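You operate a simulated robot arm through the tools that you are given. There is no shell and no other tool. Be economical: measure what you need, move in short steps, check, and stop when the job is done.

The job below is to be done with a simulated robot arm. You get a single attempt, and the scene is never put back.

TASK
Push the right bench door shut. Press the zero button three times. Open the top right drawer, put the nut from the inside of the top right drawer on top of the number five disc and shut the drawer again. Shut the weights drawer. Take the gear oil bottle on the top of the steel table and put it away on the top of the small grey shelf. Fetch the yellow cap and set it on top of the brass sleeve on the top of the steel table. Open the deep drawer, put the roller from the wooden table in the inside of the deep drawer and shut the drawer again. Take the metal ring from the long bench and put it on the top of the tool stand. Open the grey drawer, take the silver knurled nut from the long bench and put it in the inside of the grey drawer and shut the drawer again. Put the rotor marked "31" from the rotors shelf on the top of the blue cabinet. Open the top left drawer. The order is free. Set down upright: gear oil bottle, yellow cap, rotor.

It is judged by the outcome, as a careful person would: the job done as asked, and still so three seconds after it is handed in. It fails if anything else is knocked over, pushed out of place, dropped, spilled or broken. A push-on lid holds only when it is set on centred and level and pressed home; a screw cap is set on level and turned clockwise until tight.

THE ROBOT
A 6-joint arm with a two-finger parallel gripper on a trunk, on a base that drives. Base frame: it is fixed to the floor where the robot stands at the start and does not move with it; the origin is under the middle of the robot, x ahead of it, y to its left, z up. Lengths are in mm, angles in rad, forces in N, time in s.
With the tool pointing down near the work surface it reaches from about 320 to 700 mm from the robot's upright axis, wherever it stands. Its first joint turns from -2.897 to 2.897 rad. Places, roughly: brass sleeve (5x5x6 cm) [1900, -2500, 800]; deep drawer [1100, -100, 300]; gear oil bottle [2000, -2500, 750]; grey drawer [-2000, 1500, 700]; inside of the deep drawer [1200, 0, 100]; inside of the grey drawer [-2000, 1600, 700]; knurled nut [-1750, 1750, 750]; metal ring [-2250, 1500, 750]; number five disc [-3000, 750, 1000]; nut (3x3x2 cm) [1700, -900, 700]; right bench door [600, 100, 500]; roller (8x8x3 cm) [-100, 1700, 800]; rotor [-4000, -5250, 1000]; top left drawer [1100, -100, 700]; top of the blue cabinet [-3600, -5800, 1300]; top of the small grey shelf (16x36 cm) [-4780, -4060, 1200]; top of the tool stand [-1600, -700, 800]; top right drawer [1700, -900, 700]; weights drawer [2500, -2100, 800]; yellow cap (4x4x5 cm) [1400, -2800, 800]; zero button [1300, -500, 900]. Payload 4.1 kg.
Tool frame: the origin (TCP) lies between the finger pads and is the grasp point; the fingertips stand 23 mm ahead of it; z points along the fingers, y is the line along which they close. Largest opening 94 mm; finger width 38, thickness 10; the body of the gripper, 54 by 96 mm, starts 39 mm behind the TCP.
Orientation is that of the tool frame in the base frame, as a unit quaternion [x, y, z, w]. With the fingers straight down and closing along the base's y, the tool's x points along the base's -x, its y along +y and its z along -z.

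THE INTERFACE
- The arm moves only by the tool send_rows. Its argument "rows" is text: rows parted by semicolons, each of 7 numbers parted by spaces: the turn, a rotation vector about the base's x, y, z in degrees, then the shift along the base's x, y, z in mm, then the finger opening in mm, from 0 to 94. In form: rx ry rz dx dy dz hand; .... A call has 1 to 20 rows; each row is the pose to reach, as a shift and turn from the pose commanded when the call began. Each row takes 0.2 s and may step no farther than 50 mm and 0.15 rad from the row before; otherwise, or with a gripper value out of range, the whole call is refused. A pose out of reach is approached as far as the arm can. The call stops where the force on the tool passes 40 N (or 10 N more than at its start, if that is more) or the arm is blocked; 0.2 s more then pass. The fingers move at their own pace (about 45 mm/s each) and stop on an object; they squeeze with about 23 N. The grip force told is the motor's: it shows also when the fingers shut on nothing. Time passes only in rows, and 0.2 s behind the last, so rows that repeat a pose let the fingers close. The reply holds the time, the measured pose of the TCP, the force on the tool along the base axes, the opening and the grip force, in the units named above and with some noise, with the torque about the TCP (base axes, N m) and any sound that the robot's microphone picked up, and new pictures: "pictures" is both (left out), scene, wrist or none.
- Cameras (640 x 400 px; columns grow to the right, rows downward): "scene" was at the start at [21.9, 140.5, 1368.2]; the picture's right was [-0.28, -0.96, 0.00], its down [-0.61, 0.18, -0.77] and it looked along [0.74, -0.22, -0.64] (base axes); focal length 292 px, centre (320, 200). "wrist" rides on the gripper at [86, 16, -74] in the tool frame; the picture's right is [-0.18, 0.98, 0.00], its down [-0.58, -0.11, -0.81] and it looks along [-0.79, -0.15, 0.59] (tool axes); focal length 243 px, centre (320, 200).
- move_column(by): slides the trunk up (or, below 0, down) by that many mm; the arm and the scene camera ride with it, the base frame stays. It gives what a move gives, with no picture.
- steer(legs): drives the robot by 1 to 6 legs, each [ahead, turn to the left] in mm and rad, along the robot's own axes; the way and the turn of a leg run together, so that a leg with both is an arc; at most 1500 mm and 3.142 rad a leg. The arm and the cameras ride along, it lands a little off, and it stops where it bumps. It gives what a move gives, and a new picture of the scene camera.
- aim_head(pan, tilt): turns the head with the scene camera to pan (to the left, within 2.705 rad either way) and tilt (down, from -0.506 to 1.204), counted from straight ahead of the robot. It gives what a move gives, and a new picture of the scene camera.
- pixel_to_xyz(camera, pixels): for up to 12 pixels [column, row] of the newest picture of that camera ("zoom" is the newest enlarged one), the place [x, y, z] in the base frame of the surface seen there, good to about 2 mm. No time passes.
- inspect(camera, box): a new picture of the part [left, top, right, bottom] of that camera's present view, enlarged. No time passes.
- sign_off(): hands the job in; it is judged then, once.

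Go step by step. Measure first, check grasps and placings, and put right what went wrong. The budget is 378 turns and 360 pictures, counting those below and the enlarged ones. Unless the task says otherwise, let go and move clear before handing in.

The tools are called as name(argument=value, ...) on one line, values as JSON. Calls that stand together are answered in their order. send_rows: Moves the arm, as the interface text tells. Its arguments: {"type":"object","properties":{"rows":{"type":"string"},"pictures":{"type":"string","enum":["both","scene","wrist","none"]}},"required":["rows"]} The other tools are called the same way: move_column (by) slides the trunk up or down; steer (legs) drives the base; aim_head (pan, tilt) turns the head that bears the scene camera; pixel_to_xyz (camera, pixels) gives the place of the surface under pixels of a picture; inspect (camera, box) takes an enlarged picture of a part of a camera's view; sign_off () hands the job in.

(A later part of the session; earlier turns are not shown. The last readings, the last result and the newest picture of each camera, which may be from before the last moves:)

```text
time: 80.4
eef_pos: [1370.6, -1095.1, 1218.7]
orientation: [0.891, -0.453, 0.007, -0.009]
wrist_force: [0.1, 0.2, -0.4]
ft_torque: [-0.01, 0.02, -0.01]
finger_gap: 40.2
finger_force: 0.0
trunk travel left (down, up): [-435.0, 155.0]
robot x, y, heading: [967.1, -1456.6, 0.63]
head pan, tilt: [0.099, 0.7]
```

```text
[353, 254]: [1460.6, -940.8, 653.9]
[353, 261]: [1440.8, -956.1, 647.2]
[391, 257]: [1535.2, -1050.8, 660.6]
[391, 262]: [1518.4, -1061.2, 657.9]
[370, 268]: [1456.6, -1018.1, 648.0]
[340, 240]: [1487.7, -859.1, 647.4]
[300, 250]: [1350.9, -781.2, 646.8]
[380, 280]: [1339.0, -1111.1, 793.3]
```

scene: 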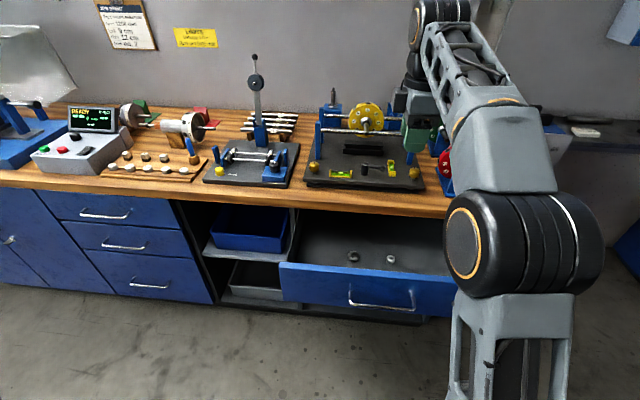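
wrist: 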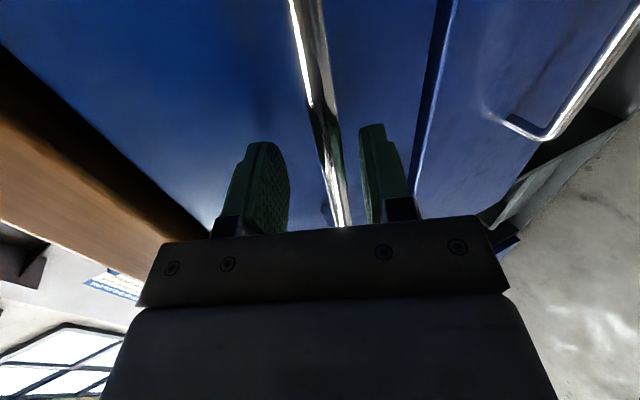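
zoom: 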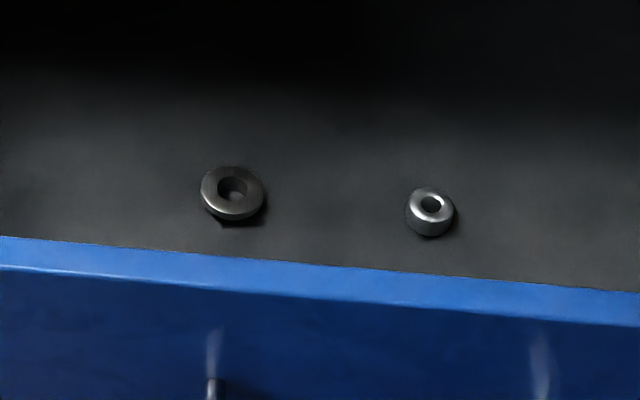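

Right item (zoom 430,210) matches the given nut place; the left looks like a washer/flange nut. I drive 70 mm closer and bring the wrist camera down for a look.

steer(legs=[[70, 0]])

send_rows(rows="0 0 0 25 10 0 60; 0 0 0 55 15 0 60; 0 0 0 85 5 0 60; 0 0 0 100 0 0 60", pictures="none")

move_column(by=-300)

inspect(camera="wrist", box=[0, 0, 640, 400])

```text
time: 81.5
eef_pos: [1427.3, -1053.4, 1218.0]
orientation: [0.892, -0.453, 0.007, -0.008]
wrist_force: [0.7, 0.3, -0.3]
ft_torque: [0.01, 0.05, 0.03]
finger_gap: 40.2
finger_force: 0.0
trunk travel left (down, up): [-435.0, 155.0]
robot x, y, heading: [1022.9, -1414.7, 0.634]
head pan, tilt: [0.099, 0.7]
```

scene: 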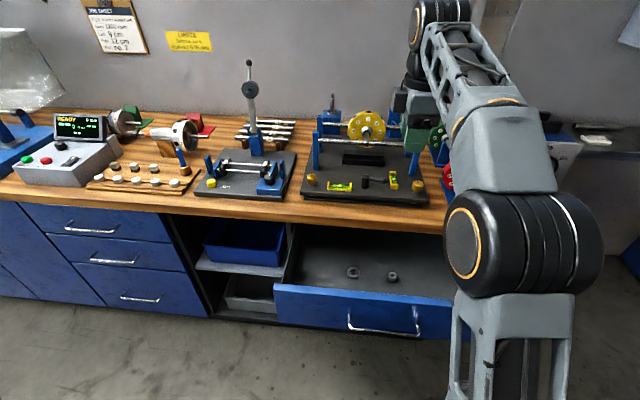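

```text
time: 82.5
eef_pos: [1503.7, -1062.7, 1204.4]
orientation: [0.891, -0.453, 0.007, -0.008]
wrist_force: [-0.4, -0.3, 0.2]
ft_torque: [-0.02, -0.05, 0.01]
finger_gap: 60.1
finger_force: 0.1
out of reach, approached as far as the arm can: row 2, 3, 4
trunk travel left (down, up): [-435.0, 155.0]
robot x, y, heading: [1016.8, -1413.6, 0.637]
head pan, tilt: [0.099, 0.7]
```

```text
time: 85.5
eef_pos: [1503.5, -1062.9, 903.7]
orientation: [0.892, -0.453, 0.008, -0.009]
wrist_force: [0.5, 0.6, 0.2]
ft_torque: [-0.01, -0.01, 0.0]
finger_gap: 59.9
finger_force: 0.0
trunk travel left (down, up): [-135.0, 455.0]
robot x, y, heading: [1021.3, -1414.0, 0.632]
head pan, tilt: [0.099, 0.7]
```

```text
1.00 times, centred on (320, 200) of wrist (not enlarged: the box is as wide or as high as the picture)
```

zoom: 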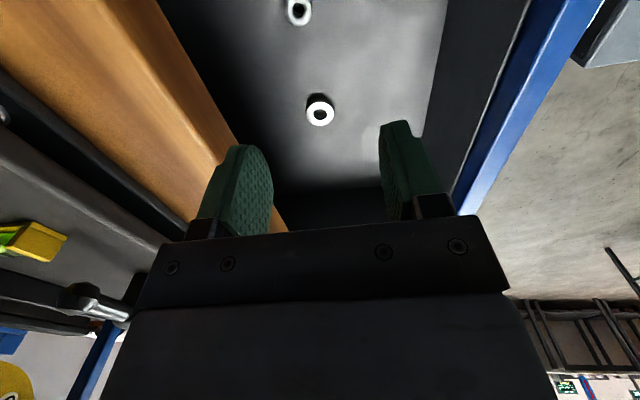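

Wrist view shows both items at (299,12) and (320,113). I enlarge.

inspect(camera="wrist", box=[260, 0, 380, 140])

pixel_to_xyz(camera="wrist", pixels=[[320, 102], [320, 123], [308, 112], [332, 113], [299, 12], [288, 10], [311, 10], [299, 22]])

```text
2.86 times, centred on (320, 70) of wrist
```

zoom: 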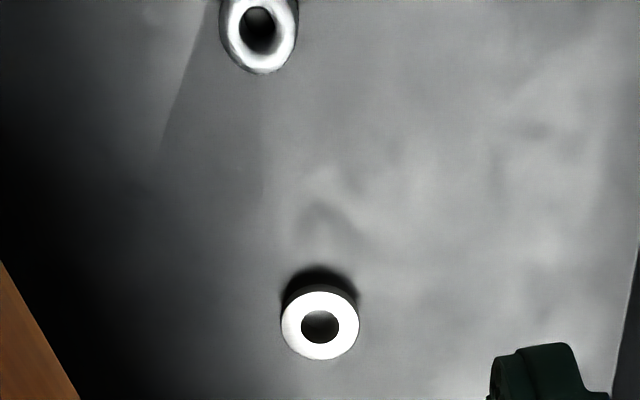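

```text
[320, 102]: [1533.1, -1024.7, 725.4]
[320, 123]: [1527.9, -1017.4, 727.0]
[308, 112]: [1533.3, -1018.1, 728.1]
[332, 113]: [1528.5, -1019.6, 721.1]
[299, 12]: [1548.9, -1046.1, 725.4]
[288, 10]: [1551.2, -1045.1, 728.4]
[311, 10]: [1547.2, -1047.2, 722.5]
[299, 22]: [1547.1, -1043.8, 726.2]
```

I measure on the zoom picture instead.

pixel_to_xyz(camera="zoom", pixels=[[320, 295], [320, 357], [284, 326], [357, 326], [258, 30], [222, 30], [297, 30], [258, 70], [450, 250], [345, 326]])

```text
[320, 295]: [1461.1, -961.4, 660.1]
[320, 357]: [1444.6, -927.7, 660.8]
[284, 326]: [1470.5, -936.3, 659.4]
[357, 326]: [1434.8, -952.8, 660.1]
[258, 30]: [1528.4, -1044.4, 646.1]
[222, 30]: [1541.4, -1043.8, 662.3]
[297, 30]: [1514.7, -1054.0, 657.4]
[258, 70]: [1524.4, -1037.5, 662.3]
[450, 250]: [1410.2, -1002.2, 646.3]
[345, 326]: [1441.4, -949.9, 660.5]
```

The right item measures ~28 mm across, 16 high, matching 3x3x2 cm; left is ~40 mm. I look at both once more from the scene camera.

aim_head(pan=0.0, tilt=0.9)

```text
time: 86.2
eef_pos: [1504.7, -1062.9, 904.4]
orientation: [0.892, -0.452, 0.007, -0.008]
wrist_force: [-0.2, -0.8, 0.6]
ft_torque: [0.02, -0.03, 0.02]
finger_gap: 59.9
finger_force: 0.0
trunk travel left (down, up): [-135.0, 455.0]
robot x, y, heading: [1022.1, -1412.4, 0.638]
head pan, tilt: [0.0, 0.901]
```

scene: 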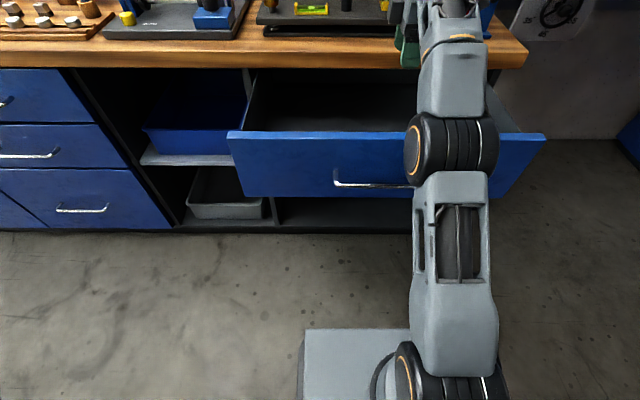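

The arm hides the drawer from here. I yaw the hand back 90° so the wrist camera looks inward over the drawer.

send_rows(rows="0 0 -8 0 0 0 60; 0 0 -16 0 0 0 60; 0 0 -24 0 0 0 60; 0 0 -32 0 0 0 60; 0 0 -40 0 0 0 60; 0 0 -48 0 0 0 60; 0 0 -56 0 0 0 60; 0 0 -64 0 0 0 60; 0 0 -72 0 0 0 60; 0 0 -80 0 0 0 60; 0 0 -88 0 0 -20 60; 0 0 -90 0 0 -50 60; 4.5 -6.3 -88.5 0 0 -70 60")

```text
time: 89.0
eef_pos: [1504.7, -1063.3, 834.2]
orientation: [-0.32, 0.945, -0.039, 0.055]
wrist_force: [0.5, -1.0, -0.1]
ft_torque: [-0.01, -0.01, 0.0]
finger_gap: 60.0
finger_force: 0.0
out of reach, approached as far as the arm can: row 9, 10
trunk travel left (down, up): [-135.0, 455.0]
robot x, y, heading: [1020.4, -1411.5, 0.636]
head pan, tilt: [0.0, 0.901]
```

scene: 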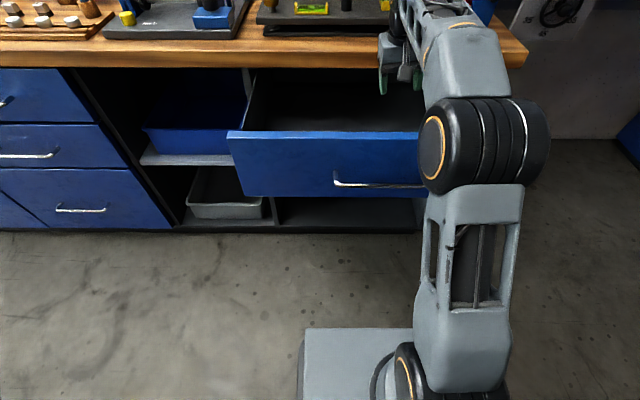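
wrist: 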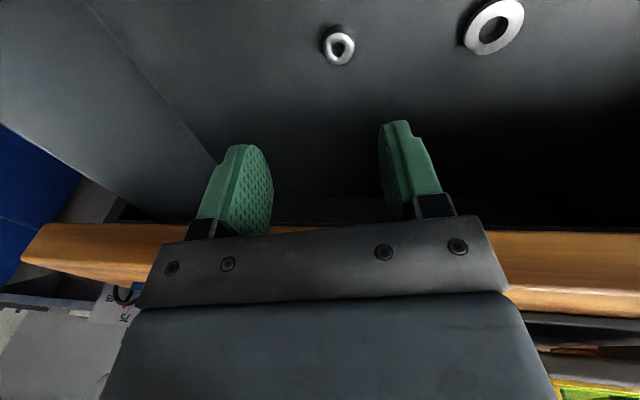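

inspect(camera="wrist", box=[290, 0, 540, 90])

pixel_to_xyz(camera="wrist", pixels=[[339, 27], [339, 64], [322, 45], [354, 48], [339, 55], [493, 5], [493, 52], [467, 30], [520, 25]])

```text
2.56 times, centred on (415, 45) of wrist
```

zoom: 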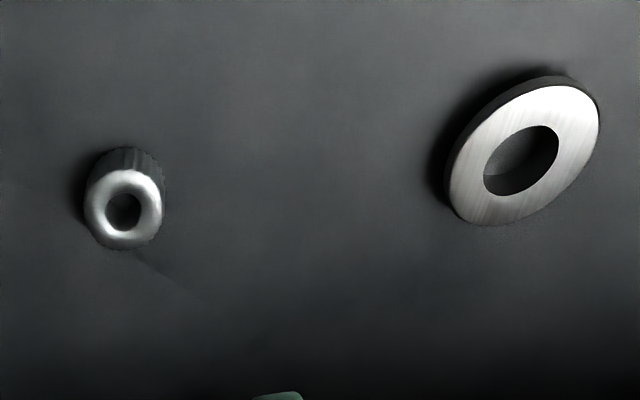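

```text
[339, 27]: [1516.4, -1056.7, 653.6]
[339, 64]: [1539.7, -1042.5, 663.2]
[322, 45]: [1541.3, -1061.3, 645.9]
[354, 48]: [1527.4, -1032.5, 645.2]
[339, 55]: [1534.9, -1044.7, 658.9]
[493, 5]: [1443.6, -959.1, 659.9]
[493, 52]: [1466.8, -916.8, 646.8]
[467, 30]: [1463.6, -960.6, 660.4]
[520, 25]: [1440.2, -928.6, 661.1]
```

The right item is the small knurled nut, centre ≈ (1528,-1048), top 663, floor 646. I tilt slightly and descend around it.

send_rows(rows="4.3 -5.9 0 10 6 -40 60; 4.3 -5.9 0 19 12 -80 60; 4.3 -5.9 0 19 12 -115 60; 4.3 -5.9 0 19 12 -140 60; 4.3 -5.9 0 19 12 -150 60", pictures="wrist")

```text
time: 90.2
eef_pos: [1522.3, -1049.5, 683.9]
orientation: [-0.315, 0.942, -0.021, 0.115]
wrist_force: [-0.6, 0.4, 0.6]
ft_torque: [0.01, 0.01, 0.05]
finger_gap: 60.0
finger_force: 0.1
trunk travel left (down, up): [-135.0, 455.0]
robot x, y, heading: [1025.4, -1413.1, 0.636]
head pan, tilt: [0.0, 0.901]
```

wrist: 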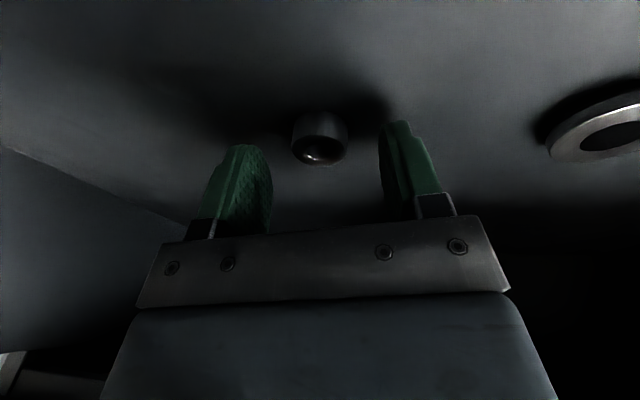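

The nut sits between the fingers at (320,140). I measure it.

pixel_to_xyz(camera="wrist", pixels=[[320, 115], [320, 130], [320, 163], [300, 150], [342, 150]])

```text
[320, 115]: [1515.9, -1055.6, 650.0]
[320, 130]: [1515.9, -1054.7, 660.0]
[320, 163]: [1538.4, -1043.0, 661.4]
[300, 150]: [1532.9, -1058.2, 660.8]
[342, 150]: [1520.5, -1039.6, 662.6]
```

Centre confirmed ≈ (1527,-1049). I lower the last 9 mm and close.

send_rows(rows="0 0 0 1 0 -5 60; 0 0 0 1 0 -9 60; 0 0 0 1 0 -9 15; 0 0 0 1 0 -9 15; 0 0 0 1 0 -9 15; 0 0 0 1 0 -9 15", pictures="wrist")

```text
time: 91.6
eef_pos: [1524.2, -1049.9, 675.2]
orientation: [-0.316, 0.941, -0.021, 0.116]
wrist_force: [-2.4, 3.1, 9.4]
ft_torque: [0.2, 0.2, -0.02]
finger_gap: 29.8
finger_force: 23.2
trunk travel left (down, up): [-135.0, 455.0]
robot x, y, heading: [1023.5, -1414.5, 0.633]
head pan, tilt: [0.0, 0.901]
```

wrist: 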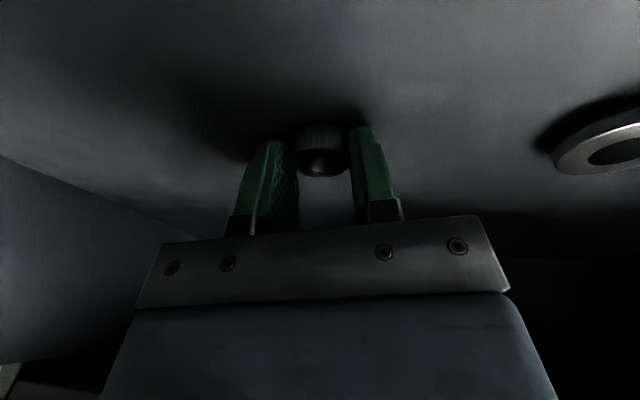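

The nut is held (29.8 mm wide). I lift it clear and bring the hand back over the drawer front, upright.

send_rows(rows="0 0 0 0 0 45 15; 0 0 0 0 0 90 15; 0 0 0 -8 -6 135 15; 0 0 0 -20 -12 180 15; -2 3 0 -60 -30 190 15; -4 6 0 -100 -50 190 15; -6 8.5 0 -140 -70 190 15; -8 11.2 0 -180 -90 190 15; -8 11.2 0 -215 -108 190 15; -8 11.2 0 -250 -127 190 15; -8 11.2 0 -250 -127 190 15")

```text
time: 94.0
eef_pos: [1274.2, -1177.3, 864.6]
orientation: [-0.324, 0.945, -0.054, 0.0]
wrist_force: [0.3, -0.7, -0.2]
ft_torque: [0.0, 0.0, 0.02]
finger_gap: 15.0
finger_force: 0.0
trunk travel left (down, up): [-135.0, 455.0]
robot x, y, heading: [1022.1, -1415.7, 0.63]
head pan, tilt: [0.0, 0.901]
```

scene: 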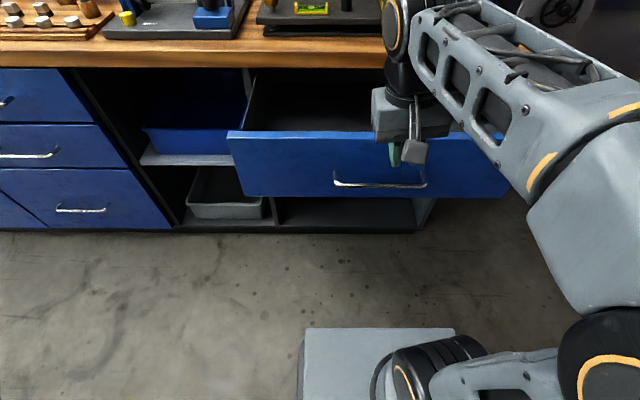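
wrist: 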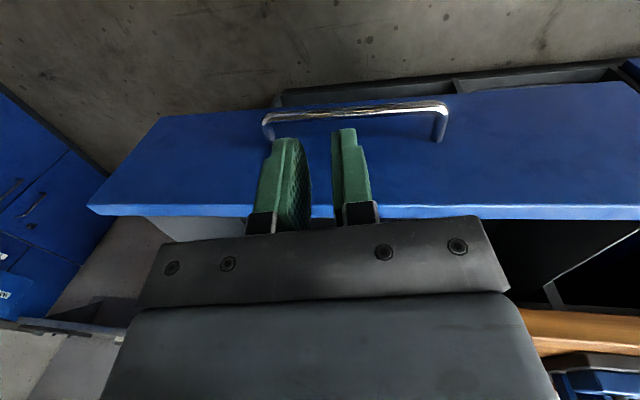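

The gap shows 15 with no force: the nut slipped out. I look for it in the drawer.

move_column(by=300)

aim_head(pan=0.1, tilt=0.8)

```text
time: 97.0
eef_pos: [1275.0, -1177.0, 1165.6]
orientation: [-0.324, 0.945, -0.055, 0.002]
wrist_force: [-0.2, 0.5, -0.8]
ft_torque: [0.01, 0.0, 0.0]
finger_gap: 15.2
finger_force: 0.0
trunk travel left (down, up): [-435.0, 155.0]
robot x, y, heading: [1020.5, -1415.9, 0.634]
head pan, tilt: [0.0, 0.901]
```

```text
time: 97.7
eef_pos: [1274.9, -1177.1, 1165.3]
orientation: [-0.324, 0.945, -0.056, 0.001]
wrist_force: [-0.3, 0.7, 0.5]
ft_torque: [-0.03, 0.01, 0.0]
finger_gap: 14.9
finger_force: 0.0
trunk travel left (down, up): [-435.0, 155.0]
robot x, y, heading: [1017.7, -1412.7, 0.636]
head pan, tilt: [0.099, 0.799]
```

scene: 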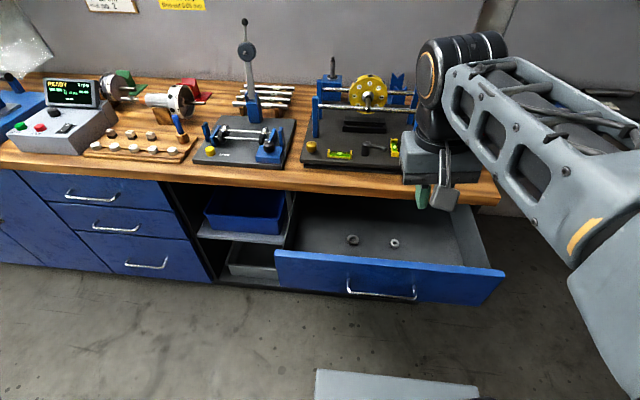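

The nut is still in the drawer at (394,243). I measure and enlarge it.

pixel_to_xyz(camera="scene", pixels=[[394, 240], [394, 247], [390, 243], [399, 243], [353, 237], [353, 245]])

inspect(camera="scene", box=[330, 220, 430, 270])

```text
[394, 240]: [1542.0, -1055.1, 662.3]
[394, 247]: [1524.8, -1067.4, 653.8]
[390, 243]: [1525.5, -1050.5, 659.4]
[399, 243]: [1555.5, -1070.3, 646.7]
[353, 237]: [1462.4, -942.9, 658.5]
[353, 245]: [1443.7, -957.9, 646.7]
```

```text
6.40 times, centred on (380, 245) of scene
```

zoom: 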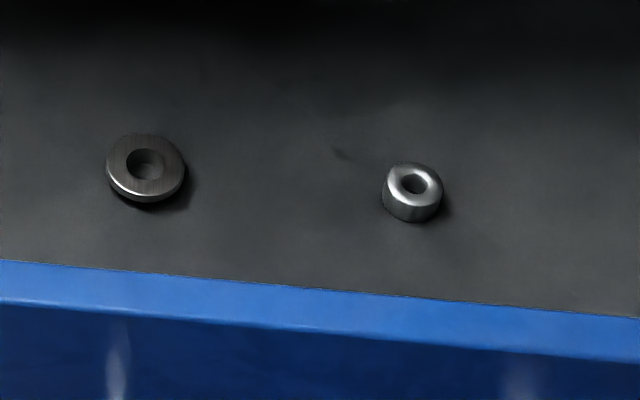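

The nut still stands upright, slightly shifted. I measure its centre on the zoom.

pixel_to_xyz(camera="zoom", pixels=[[386, 185], [440, 185], [412, 166], [412, 202], [400, 170], [428, 198], [412, 215]])

```text
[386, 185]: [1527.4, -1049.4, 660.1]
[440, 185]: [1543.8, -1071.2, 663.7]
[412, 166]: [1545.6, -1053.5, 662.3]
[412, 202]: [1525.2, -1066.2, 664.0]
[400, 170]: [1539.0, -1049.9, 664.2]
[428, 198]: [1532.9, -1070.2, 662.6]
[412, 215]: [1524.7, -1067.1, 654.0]
```

Centre ≈ (1535,-1060). The hand leans about 6° sideways, which spoiled the grip; I correct it, lower the trunk and move above the nut.

move_column(by=-300)

send_rows(rows="5.9 2 0 40 18 0 60; 5.9 2 0 80 36 0 60; 5.9 2 0 120 54 0 60; 5.9 2 0 160 72 0 60; 5.9 2 0 200 90 -10 60; 5.9 2 0 235 106 -40 60; 5.9 2 0 260 117 -75 60; 5.9 2 0 260 117 -115 60; 5.9 2 0 260 117 -150 60", pictures="wrist")

```text
time: 100.7
eef_pos: [1276.0, -1177.0, 865.1]
orientation: [-0.323, 0.945, -0.054, 0.001]
wrist_force: [-0.4, -0.2, 0.3]
ft_torque: [0.01, 0.0, -0.02]
finger_gap: 14.8
finger_force: 0.2
trunk travel left (down, up): [-135.0, 455.0]
robot x, y, heading: [1021.6, -1418.2, 0.635]
head pan, tilt: [0.099, 0.799]
```

```text
time: 102.7
eef_pos: [1534.4, -1059.9, 715.7]
orientation: [-0.325, 0.946, -0.001, 0.001]
wrist_force: [-0.6, 0.5, 0.1]
ft_torque: [-0.01, 0.0, -0.01]
finger_gap: 59.8
finger_force: 0.1
trunk travel left (down, up): [-135.0, 455.0]
robot x, y, heading: [1020.1, -1414.6, 0.636]
head pan, tilt: [0.099, 0.799]
```

wrist: 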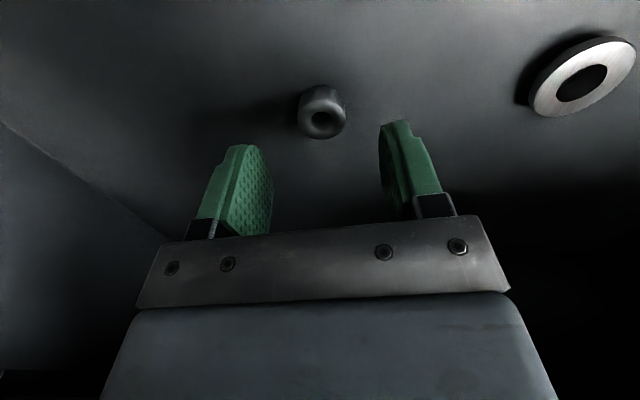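

Upright now and the nut is centred between the fingers. I descend to TCP 670 and close.

send_rows(rows="0 0 0 1 0 -25 60; 0 0 0 1 0 -40 60; 0 0 0 1 0 -45 60; 0 0 0 1 0 -45 0; 0 0 0 1 0 -45 0; 0 0 0 1 0 -45 0; 0 0 0 1 0 -45 0; 0 0 0 1 0 -25 0; 0 0 0 1 0 -5 0; 0 0 0 1 0 15 0", pictures="wrist")

```text
time: 104.9
eef_pos: [1536.5, -1060.5, 729.7]
orientation: [-0.324, 0.946, 0.0, 0.001]
wrist_force: [-0.5, -0.5, -0.9]
ft_torque: [0.02, 0.02, -0.03]
finger_gap: 29.1
finger_force: 23.3
trunk travel left (down, up): [-135.0, 455.0]
robot x, y, heading: [1023.4, -1413.5, 0.635]
head pan, tilt: [0.099, 0.799]
```

wrist: 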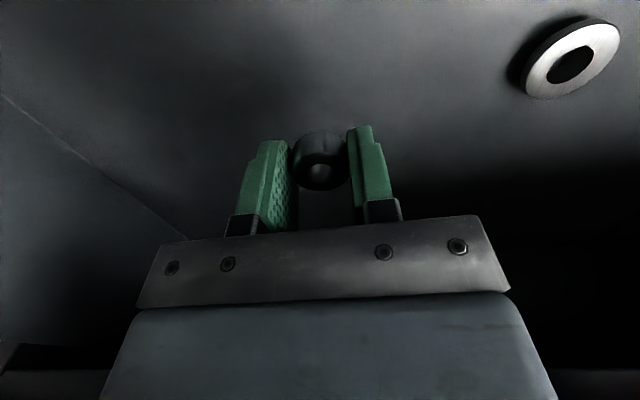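

The nut is held at 29.1 mm and lifted. I carry it out to in front of the drawer.

send_rows(rows="0 0 0 0 0 40 0; 0 0 0 0 0 80 0; 0 0 0 0 0 120 0; 0 0 0 -20 -9 140 0; 0 0 0 -55 -25 140 0; 0 0 0 -90 -40 140 0; 0 0 0 -130 -58 140 0; 0 0 0 -170 -76 140 0; 0 0 0 -210 -94 140 0; 0 0 0 -245 -109 140 0; 0 0 0 -270 -120 140 0; 0 0 0 -280 -128 140 0")

```text
time: 107.5
eef_pos: [1256.8, -1188.4, 869.1]
orientation: [-0.323, 0.946, -0.001, 0.0]
wrist_force: [-0.1, 0.2, -1.9]
ft_torque: [0.01, 0.01, 0.01]
finger_gap: 29.2
finger_force: 22.9
trunk travel left (down, up): [-135.0, 455.0]
robot x, y, heading: [1022.4, -1411.9, 0.637]
head pan, tilt: [0.099, 0.799]
```

scene: 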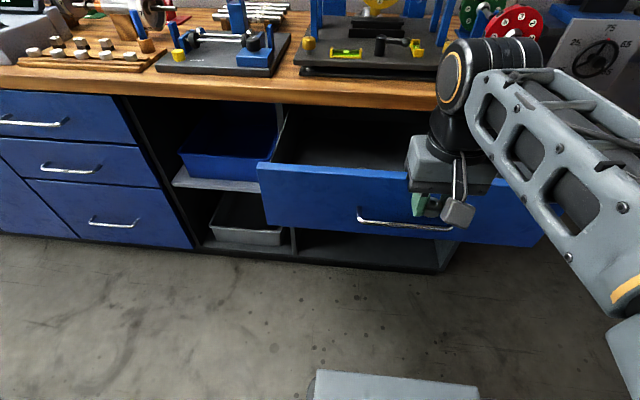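
wrist: 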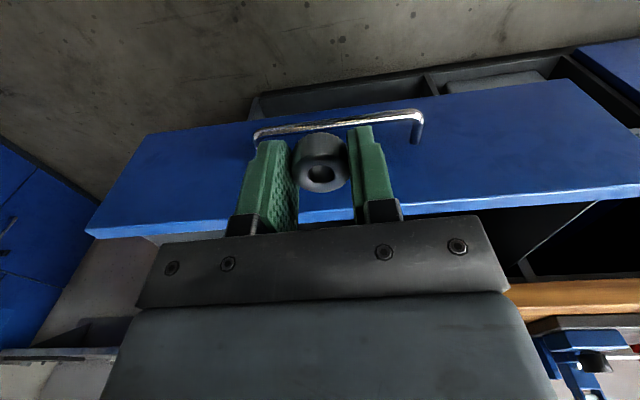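

The nut is held. I measure the handle's present place.

pixel_to_xyz(camera="wrist", pixels=[[280, 128], [320, 122], [380, 117], [415, 115]])

pixel_to_xyz(camera="scene", pixels=[[362, 219], [400, 224], [448, 228]])

```text
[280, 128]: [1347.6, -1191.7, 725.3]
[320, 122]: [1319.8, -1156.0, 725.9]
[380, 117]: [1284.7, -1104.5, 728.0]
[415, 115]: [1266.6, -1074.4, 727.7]
```

```text
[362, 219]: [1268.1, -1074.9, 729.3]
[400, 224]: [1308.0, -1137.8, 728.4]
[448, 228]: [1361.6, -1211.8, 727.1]
```

Bar at d≈395, z 728. I lower the fingers in front of it and push the drawer shut by its handle, nut in hand.

send_rows(rows="0 0 0 0 0 -45 0; 0 0 0 0 0 -90 0; 0 0 0 0 0 -130 0; 0 0 0 0 0 -144 0; 0 0 0 28 20 -144 0; 0 0 0 60 43 -144 0; 0 0 0 92 66 -144 0; 0 0 0 124 89 -144 0; 0 0 0 156 112 -144 0; 0 0 0 188 135 -144 0; 0 0 0 212 153 -144 0; 0 0 0 228 164 -144 0; 0 0 0 236 170 -144 0; 0 0 0 242 174 -144 0; 0 0 0 247 178 -144 0; 0 0 0 252 182 -144 0")

```text
time: 110.7
eef_pos: [1500.5, -1013.0, 725.0]
orientation: [-0.322, 0.947, -0.003, -0.008]
wrist_force: [-12.4, -9.6, 8.0]
ft_torque: [-0.11, -0.26, -0.45]
finger_gap: 29.3
finger_force: 23.0
trunk travel left (down, up): [-135.0, 455.0]
robot x, y, heading: [1021.0, -1415.2, 0.635]
head pan, tilt: [0.099, 0.799]
stopped in row 16: the force on the tool passed its limit at 50 N (the readings are from after the stop); the commanded pose is now the measured one
```

scene: 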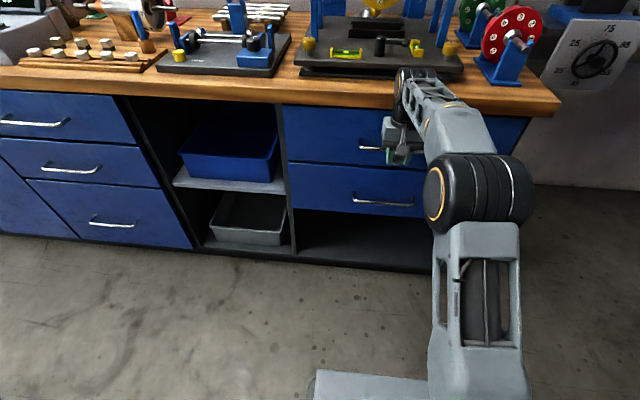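
wrist: 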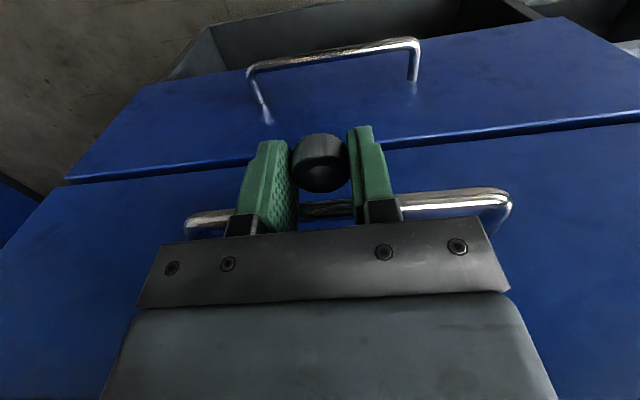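

The drawer sits shut (handle at its old place) with the nut still held. I back off, raise to carry height and measure the face to confirm.

pixel_to_xyz(camera="scene", pixels=[[310, 130], [320, 185], [500, 140]])

send_rows(rows="0 0 0 -20 -14 0 0; 0 0 0 -52 -37 0 0; 0 0 0 -84 -60 30 0; 0 0 0 -116 -83 60 0; 0 0 0 -148 -105 100 0; 0 0 0 -165 -118 140 0", pictures="none")

move_column(by=200)

steer(legs=[[-150, 0], [0, 1.59], [1500, 0], [780, 0], [0, 0.92], [1000, 0]])

```text
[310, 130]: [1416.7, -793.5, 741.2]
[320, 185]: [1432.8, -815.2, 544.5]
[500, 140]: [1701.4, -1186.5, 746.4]
```

```text
refused: row 5 steps farther than a row can; nothing moved
```

```text
time: 112.9
eef_pos: [1500.2, -1012.0, 923.2]
orientation: [-0.324, 0.946, -0.002, -0.007]
wrist_force: [0.7, 0.2, -1.0]
ft_torque: [0.0, 0.0, 0.0]
finger_gap: 29.3
finger_force: 23.0
trunk travel left (down, up): [-335.0, 255.0]
robot x, y, heading: [1022.6, -1415.3, 0.636]
head pan, tilt: [0.099, 0.799]
```

```text
time: 136.0
eef_pos: [-2037.4, 427.0, 923.2]
orientation: [1.0, -0.02, 0.008, 0.0]
wrist_force: [-0.1, 0.3, -0.7]
ft_torque: [-0.04, 0.0, -0.02]
finger_gap: 29.2
finger_force: 23.2
trunk travel left (down, up): [-335.0, 255.0]
robot x, y, heading: [-1415.1, 426.7, 3.084]
head pan, tilt: [0.099, 0.799]
```

scene: 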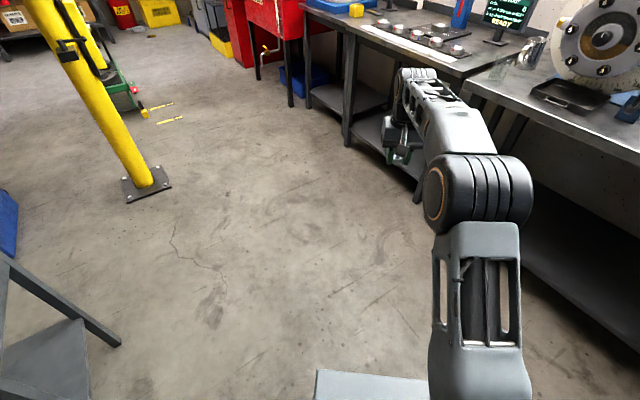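

All fronts read d≈685: the right drawer is shut. I am near (-1415,427) facing -x; I retract the hand and look toward the discs.

send_rows(rows="0 0 0 40 0 20 0; 0 0 0 80 -3 40 0; 0 0 0 120 -6 60 0; 0 0 0 160 -9 80 0; 0 0 0 200 -12 100 0", pictures="none")

aim_head(pan=-0.2, tilt=0.4)

inspect(camera="scene", box=[200, 80, 480, 260])

```text
time: 137.2
eef_pos: [-1840.4, 415.2, 1023.5]
orientation: [1.0, -0.02, 0.008, 0.0]
wrist_force: [0.0, 0.3, 0.3]
ft_torque: [0.01, 0.0, -0.01]
finger_gap: 29.2
finger_force: 22.9
trunk travel left (down, up): [-335.0, 255.0]
robot x, y, heading: [-1411.1, 426.6, 3.081]
head pan, tilt: [0.099, 0.799]
```

```text
time: 138.1
eef_pos: [-1840.8, 414.9, 1023.5]
orientation: [1.0, -0.019, 0.008, -0.001]
wrist_force: [0.0, -0.1, -0.4]
ft_torque: [0.04, -0.01, 0.04]
finger_gap: 29.2
finger_force: 22.5
trunk travel left (down, up): [-335.0, 255.0]
robot x, y, heading: [-1409.2, 424.7, 3.081]
head pan, tilt: [-0.201, 0.4]
```

scene: 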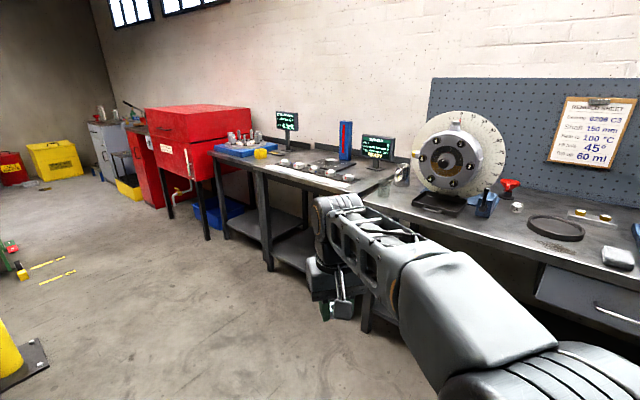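

```text
2.22 times, centred on (340, 170) of scene
```

zoom: 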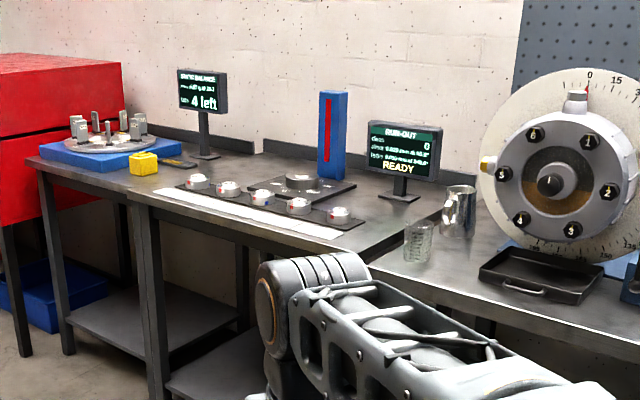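

A row of five small discs stands on a strip at zoom (197,182)–(340,216). I measure the discs and table edges.

pixel_to_xyz(camera="zoom", pixels=[[197, 178], [228, 185], [262, 193], [300, 202], [340, 212], [300, 178], [330, 237], [150, 205], [45, 165], [370, 270], [420, 230], [345, 225]])

```text
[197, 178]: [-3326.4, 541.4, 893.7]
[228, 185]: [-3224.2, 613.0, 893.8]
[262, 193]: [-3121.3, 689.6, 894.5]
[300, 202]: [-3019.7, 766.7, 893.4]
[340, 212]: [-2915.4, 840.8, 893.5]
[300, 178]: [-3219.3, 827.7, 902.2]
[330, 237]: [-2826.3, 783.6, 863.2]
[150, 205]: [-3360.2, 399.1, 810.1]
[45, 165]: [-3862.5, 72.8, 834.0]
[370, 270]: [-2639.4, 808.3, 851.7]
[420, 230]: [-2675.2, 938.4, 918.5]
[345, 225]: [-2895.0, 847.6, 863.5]
```

I need to read disc labels; I drive in front of them and face the table.

steer(legs=[[0, 0.147], [1290, 0], [0, -1.032]])

aim_head(pan=0.25, tilt=0.65)

```text
time: 147.8
eef_pos: [-2972.6, 652.9, 1023.0]
orientation: [0.89, -0.456, 0.007, 0.003]
wrist_force: [-1.1, -0.3, -0.8]
ft_torque: [-0.04, 0.04, 0.0]
finger_gap: 29.1
finger_force: 23.2
trunk travel left (down, up): [-335.0, 255.0]
robot x, y, heading: [-2697.5, 324.8, 2.176]
head pan, tilt: [-0.201, 0.4]
```

scene: 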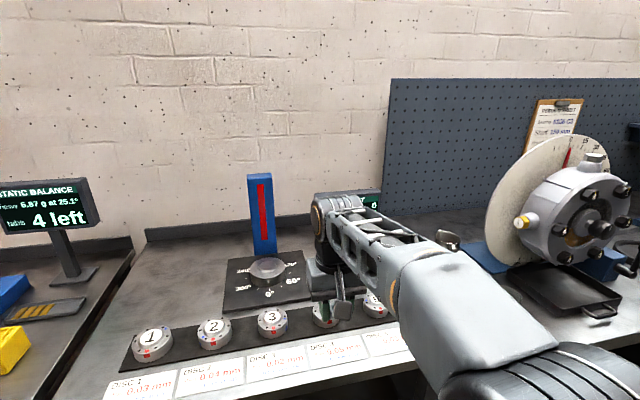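

```text
time: 148.7
eef_pos: [-2973.7, 652.6, 1024.5]
orientation: [0.89, -0.455, 0.008, 0.002]
wrist_force: [-0.5, 0.3, -0.4]
ft_torque: [0.01, -0.01, -0.02]
finger_gap: 29.1
finger_force: 23.2
trunk travel left (down, up): [-335.0, 255.0]
robot x, y, heading: [-2696.2, 322.3, 2.173]
head pan, tilt: [0.25, 0.649]
```

scene: 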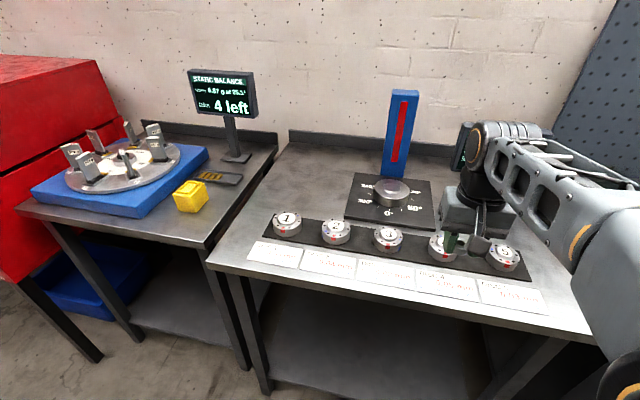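

Discs are numbered 1,2,3,... left to right; I check the fifth at (503,253).

inspect(camera="scene", box=[420, 225, 540, 300])

pixel_to_xyz(camera="scene", pixels=[[503, 250], [490, 252], [517, 254], [504, 244], [503, 262]])

```text
5.33 times, centred on (480, 262) of scene
```

zoom: 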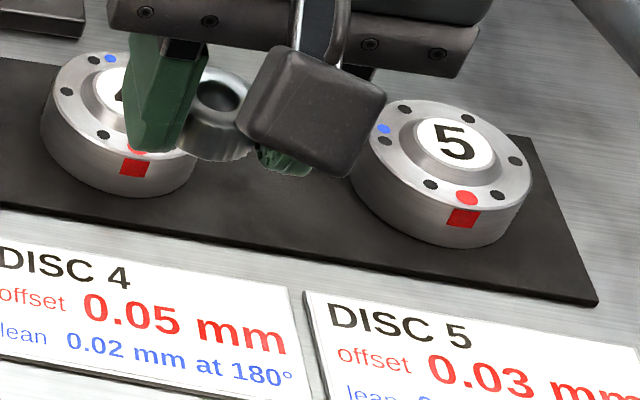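

```text
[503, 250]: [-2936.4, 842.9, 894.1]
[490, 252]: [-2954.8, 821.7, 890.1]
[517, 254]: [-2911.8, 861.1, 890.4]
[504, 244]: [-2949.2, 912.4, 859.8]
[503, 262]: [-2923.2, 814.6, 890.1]
```

Disc 5 is confirmed. I measure its raised centre.

pixel_to_xyz(camera="zoom", pixels=[[455, 142], [418, 138], [494, 145], [455, 112], [455, 165], [355, 150], [530, 190], [440, 102], [445, 205]])

```text
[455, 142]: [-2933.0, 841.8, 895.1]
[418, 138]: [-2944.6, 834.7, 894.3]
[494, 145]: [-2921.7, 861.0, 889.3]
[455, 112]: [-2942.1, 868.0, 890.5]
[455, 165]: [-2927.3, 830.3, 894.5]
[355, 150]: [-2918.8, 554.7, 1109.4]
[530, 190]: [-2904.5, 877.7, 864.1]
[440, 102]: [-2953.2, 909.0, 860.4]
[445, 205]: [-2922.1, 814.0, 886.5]
```

Disc 5 centre ≈ (-2935,843), top 894.5. I move the nut over it and lower to just above.

send_rows(rows="0 0 0 10 48 0 0; 0 0 0 20 95 0 0; 0 0 0 30 143 0 0; 0 0 0 38 190 0 0; 0 0 0 38 190 -40 0; 0 0 0 38 190 -75 0; 0 0 0 38 190 -90 0")

```text
time: 150.3
eef_pos: [-2933.8, 844.0, 935.1]
orientation: [0.891, -0.454, 0.007, 0.003]
wrist_force: [0.5, 0.0, -1.1]
ft_torque: [-0.01, -0.01, 0.01]
finger_gap: 29.0
finger_force: 23.1
trunk travel left (down, up): [-335.0, 255.0]
robot x, y, heading: [-2698.2, 321.5, 2.175]
head pan, tilt: [0.25, 0.649]
```

scene: 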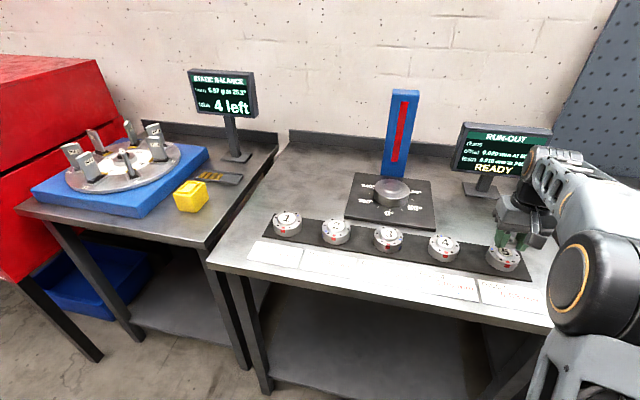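
wrist: 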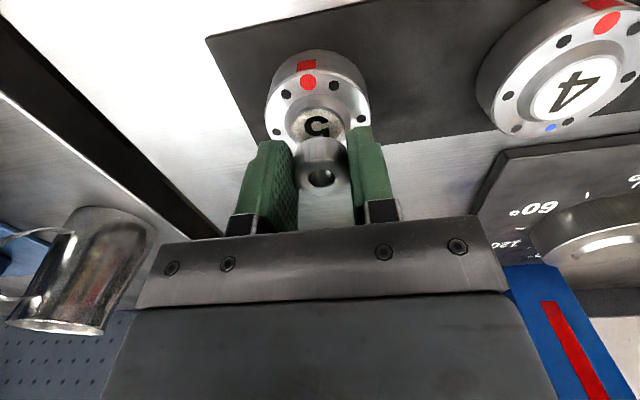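

The nut sits over disc 5. I measure the disc in this view to refine the centring.

pixel_to_xyz(camera="wrist", pixels=[[270, 120], [368, 118], [318, 72], [318, 108], [290, 120], [345, 120], [321, 178]])

```text
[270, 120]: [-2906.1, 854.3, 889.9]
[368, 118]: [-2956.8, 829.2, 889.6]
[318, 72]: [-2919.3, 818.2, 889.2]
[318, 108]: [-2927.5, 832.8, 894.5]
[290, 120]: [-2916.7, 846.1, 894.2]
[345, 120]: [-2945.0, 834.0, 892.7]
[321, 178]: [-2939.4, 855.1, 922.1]
```

Centring is good. I lower gently until it rests, then open.

send_rows(rows="0 0 0 0 -1 -8 0; 0 0 0 0 -1 -12 0; 0 0 0 0 -1 -14 0; 0 0 0 0 -1 -15 0; 0 0 0 0 -1 -16 0", pictures="wrist")

```text
time: 151.5
eef_pos: [-2935.2, 842.7, 917.9]
orientation: [0.891, -0.455, 0.008, 0.003]
wrist_force: [-0.5, 0.9, 0.7]
ft_torque: [0.04, 0.0, 0.0]
finger_gap: 29.0
finger_force: 23.1
trunk travel left (down, up): [-335.0, 255.0]
robot x, y, heading: [-2698.3, 322.3, 2.175]
head pan, tilt: [0.25, 0.649]
```

wrist: 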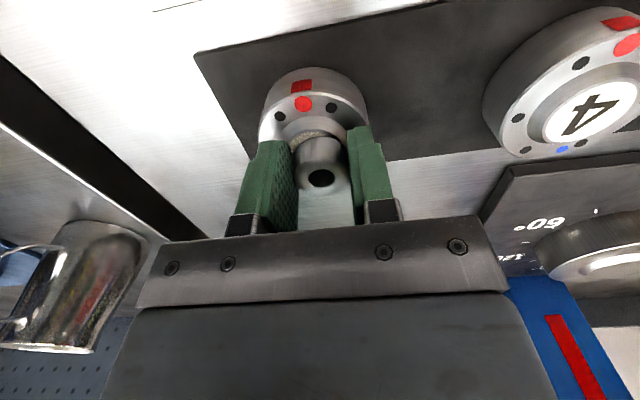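

Barely touching; a little further down until there is a small push.

send_rows(rows="0 0 0 0 0 -0.7 0; 0 0 0 0 0 -1.4 0; 0 0 0 0 0 -2.1 0", pictures="none")

```text
time: 152.3
eef_pos: [-2934.4, 841.9, 918.1]
orientation: [0.891, -0.454, 0.005, 0.001]
wrist_force: [-1.6, 3.9, 19.5]
ft_torque: [0.41, -0.09, 0.05]
finger_gap: 29.3
finger_force: 22.7
trunk travel left (down, up): [-335.0, 255.0]
robot x, y, heading: [-2698.7, 321.9, 2.18]
head pan, tilt: [0.25, 0.649]
```

Contact (19 N). I ease up slightly, open and rise.

send_rows(rows="0 0 0 0 0 1 0; 0 0 0 0 0 1 34; 0 0 0 0 0 1 45; 0 0 0 0 0 1 60; 0 0 0 0 0 10 60; 0 0 0 0 0 45 60; 0 0 0 0 0 90 60")

```text
time: 153.9
eef_pos: [-2935.2, 841.9, 1005.0]
orientation: [0.891, -0.455, 0.008, 0.003]
wrist_force: [-0.8, 0.0, -0.8]
ft_torque: [0.02, -0.01, 0.02]
finger_gap: 60.3
finger_force: 0.1
trunk travel left (down, up): [-335.0, 255.0]
robot x, y, heading: [-2699.1, 327.1, 2.175]
head pan, tilt: [0.25, 0.649]
```

scene: 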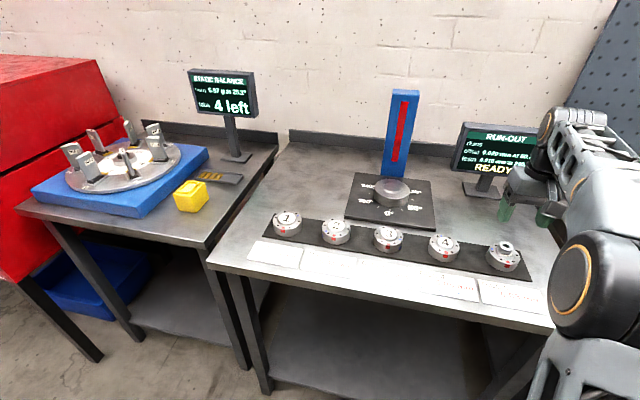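
wrist: 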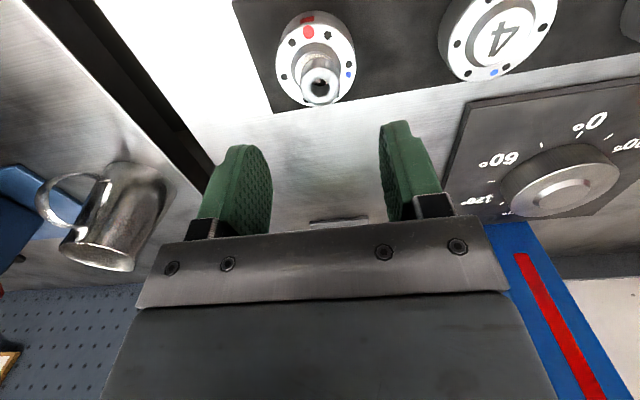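

The nut rests centred on disc 5. Next the long bench: I retract the hand and drive along to face the grey drawer.

send_rows(rows="0 0 0 28 -39 0 60; 0 0 0 56 -78 0 60; 0 0 0 85 -118 0 60; 0 0 0 100 -140 0 60", pictures="none")

steer(legs=[[-220, 0], [0, -1.55], [1250, 0], [0, 1.571]])

aim_head(pan=0.0, tilt=0.6)

```text
time: 154.9
eef_pos: [-2835.2, 703.1, 1006.6]
orientation: [0.891, -0.455, 0.008, 0.003]
wrist_force: [-0.3, -0.1, -1.0]
ft_torque: [-0.02, -0.03, 0.0]
finger_gap: 59.9
finger_force: 0.2
trunk travel left (down, up): [-335.0, 255.0]
robot x, y, heading: [-2700.7, 325.4, 2.174]
head pan, tilt: [0.25, 0.649]
```

```text
time: 170.1
eef_pos: [-1731.0, 1256.5, 1005.9]
orientation: [0.901, -0.434, 0.007, 0.002]
wrist_force: [-0.6, -0.5, -0.2]
ft_torque: [0.0, -0.03, 0.01]
finger_gap: 60.1
finger_force: 0.1
trunk travel left (down, up): [-335.0, 255.0]
robot x, y, heading: [-1575.3, 881.4, 2.22]
head pan, tilt: [0.25, 0.649]
```

scene: 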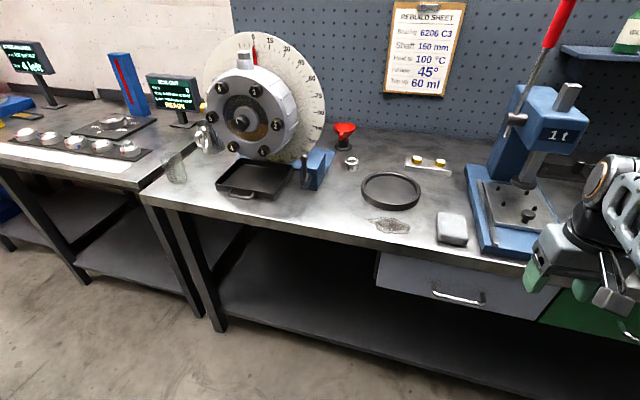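

```text
time: 170.8
eef_pos: [-1730.4, 1257.2, 1005.7]
orientation: [0.901, -0.434, 0.007, 0.002]
wrist_force: [0.0, -0.1, 0.3]
ft_torque: [-0.02, 0.01, 0.0]
finger_gap: 60.0
finger_force: 0.0
trunk travel left (down, up): [-335.0, 255.0]
robot x, y, heading: [-1577.7, 883.1, 2.22]
head pan, tilt: [0.0, 0.6]
```

scene: 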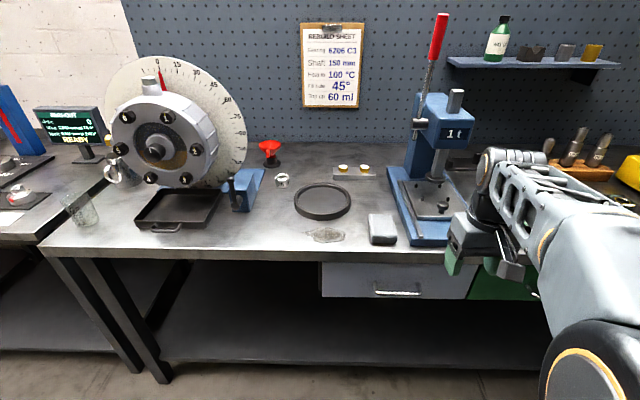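

I see a large dark ring (321,200), a small silver item (283,180), and the grey drawer (400,285). I measure them.

pixel_to_xyz(camera="scene", pixels=[[283, 178], [321, 186], [321, 218], [296, 202], [348, 200], [382, 225], [397, 289], [360, 280], [440, 280], [380, 256], [343, 170], [325, 236]])

inspect(camera="scene", box=[230, 130, 430, 310])

aim_head(pan=-0.7, tilt=0.6)

```text
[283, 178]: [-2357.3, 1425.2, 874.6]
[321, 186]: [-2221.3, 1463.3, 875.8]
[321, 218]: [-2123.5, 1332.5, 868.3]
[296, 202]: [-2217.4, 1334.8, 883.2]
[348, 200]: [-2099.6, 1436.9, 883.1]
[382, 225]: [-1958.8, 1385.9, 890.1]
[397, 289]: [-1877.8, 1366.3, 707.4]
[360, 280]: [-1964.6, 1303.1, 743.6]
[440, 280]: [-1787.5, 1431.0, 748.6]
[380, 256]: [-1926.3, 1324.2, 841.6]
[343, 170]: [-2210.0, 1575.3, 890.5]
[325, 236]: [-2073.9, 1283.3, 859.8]
```

```text
2.22 times, centred on (330, 220) of scene
```

zoom: 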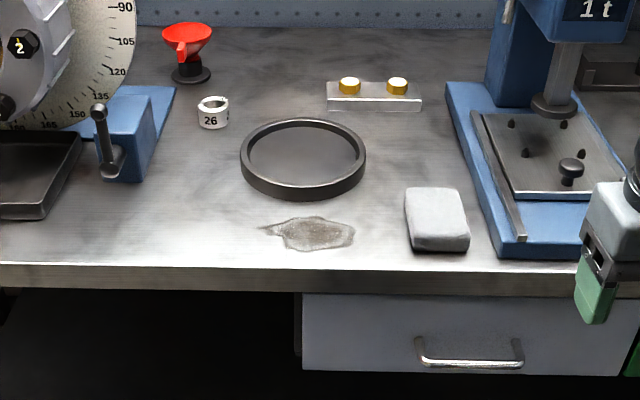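

```text
time: 171.9
eef_pos: [-1731.0, 1257.4, 1006.2]
orientation: [0.901, -0.434, 0.007, 0.003]
wrist_force: [-0.5, 0.6, -0.4]
ft_torque: [-0.03, 0.01, 0.03]
finger_gap: 60.1
finger_force: 0.0
trunk travel left (down, up): [-335.0, 255.0]
robot x, y, heading: [-1577.8, 886.1, 2.219]
head pan, tilt: [-0.7, 0.6]
```

scene: 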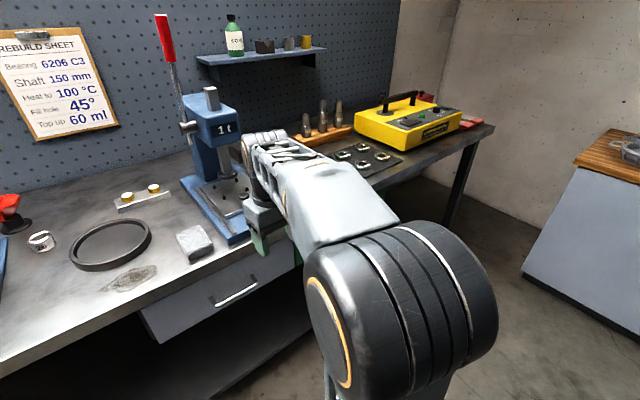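

Two ring candidates: the large dark ring and the small silver "26". I enlarge both.

inspect(camera="scene", box=[15, 205, 165, 300])

inspect(camera="scene", box=[290, 90, 450, 190])

```text
4.21 times, centred on (90, 252) of scene
```

zoom: 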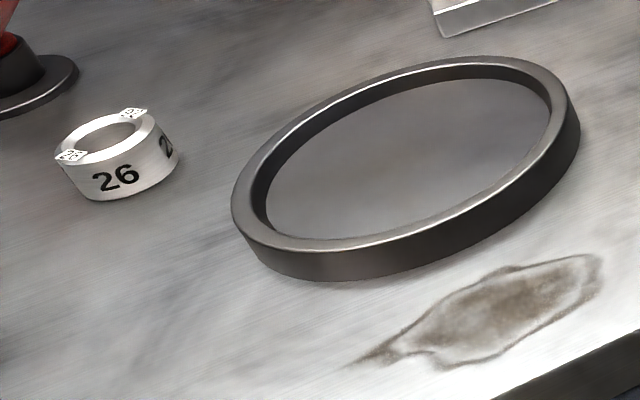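

```text
4.00 times, centred on (370, 140) of scene
```

zoom: 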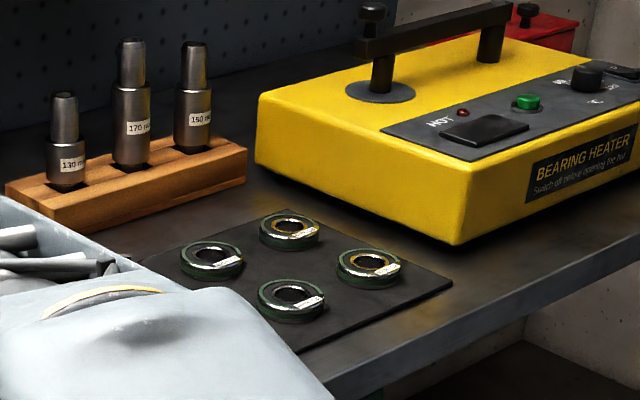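

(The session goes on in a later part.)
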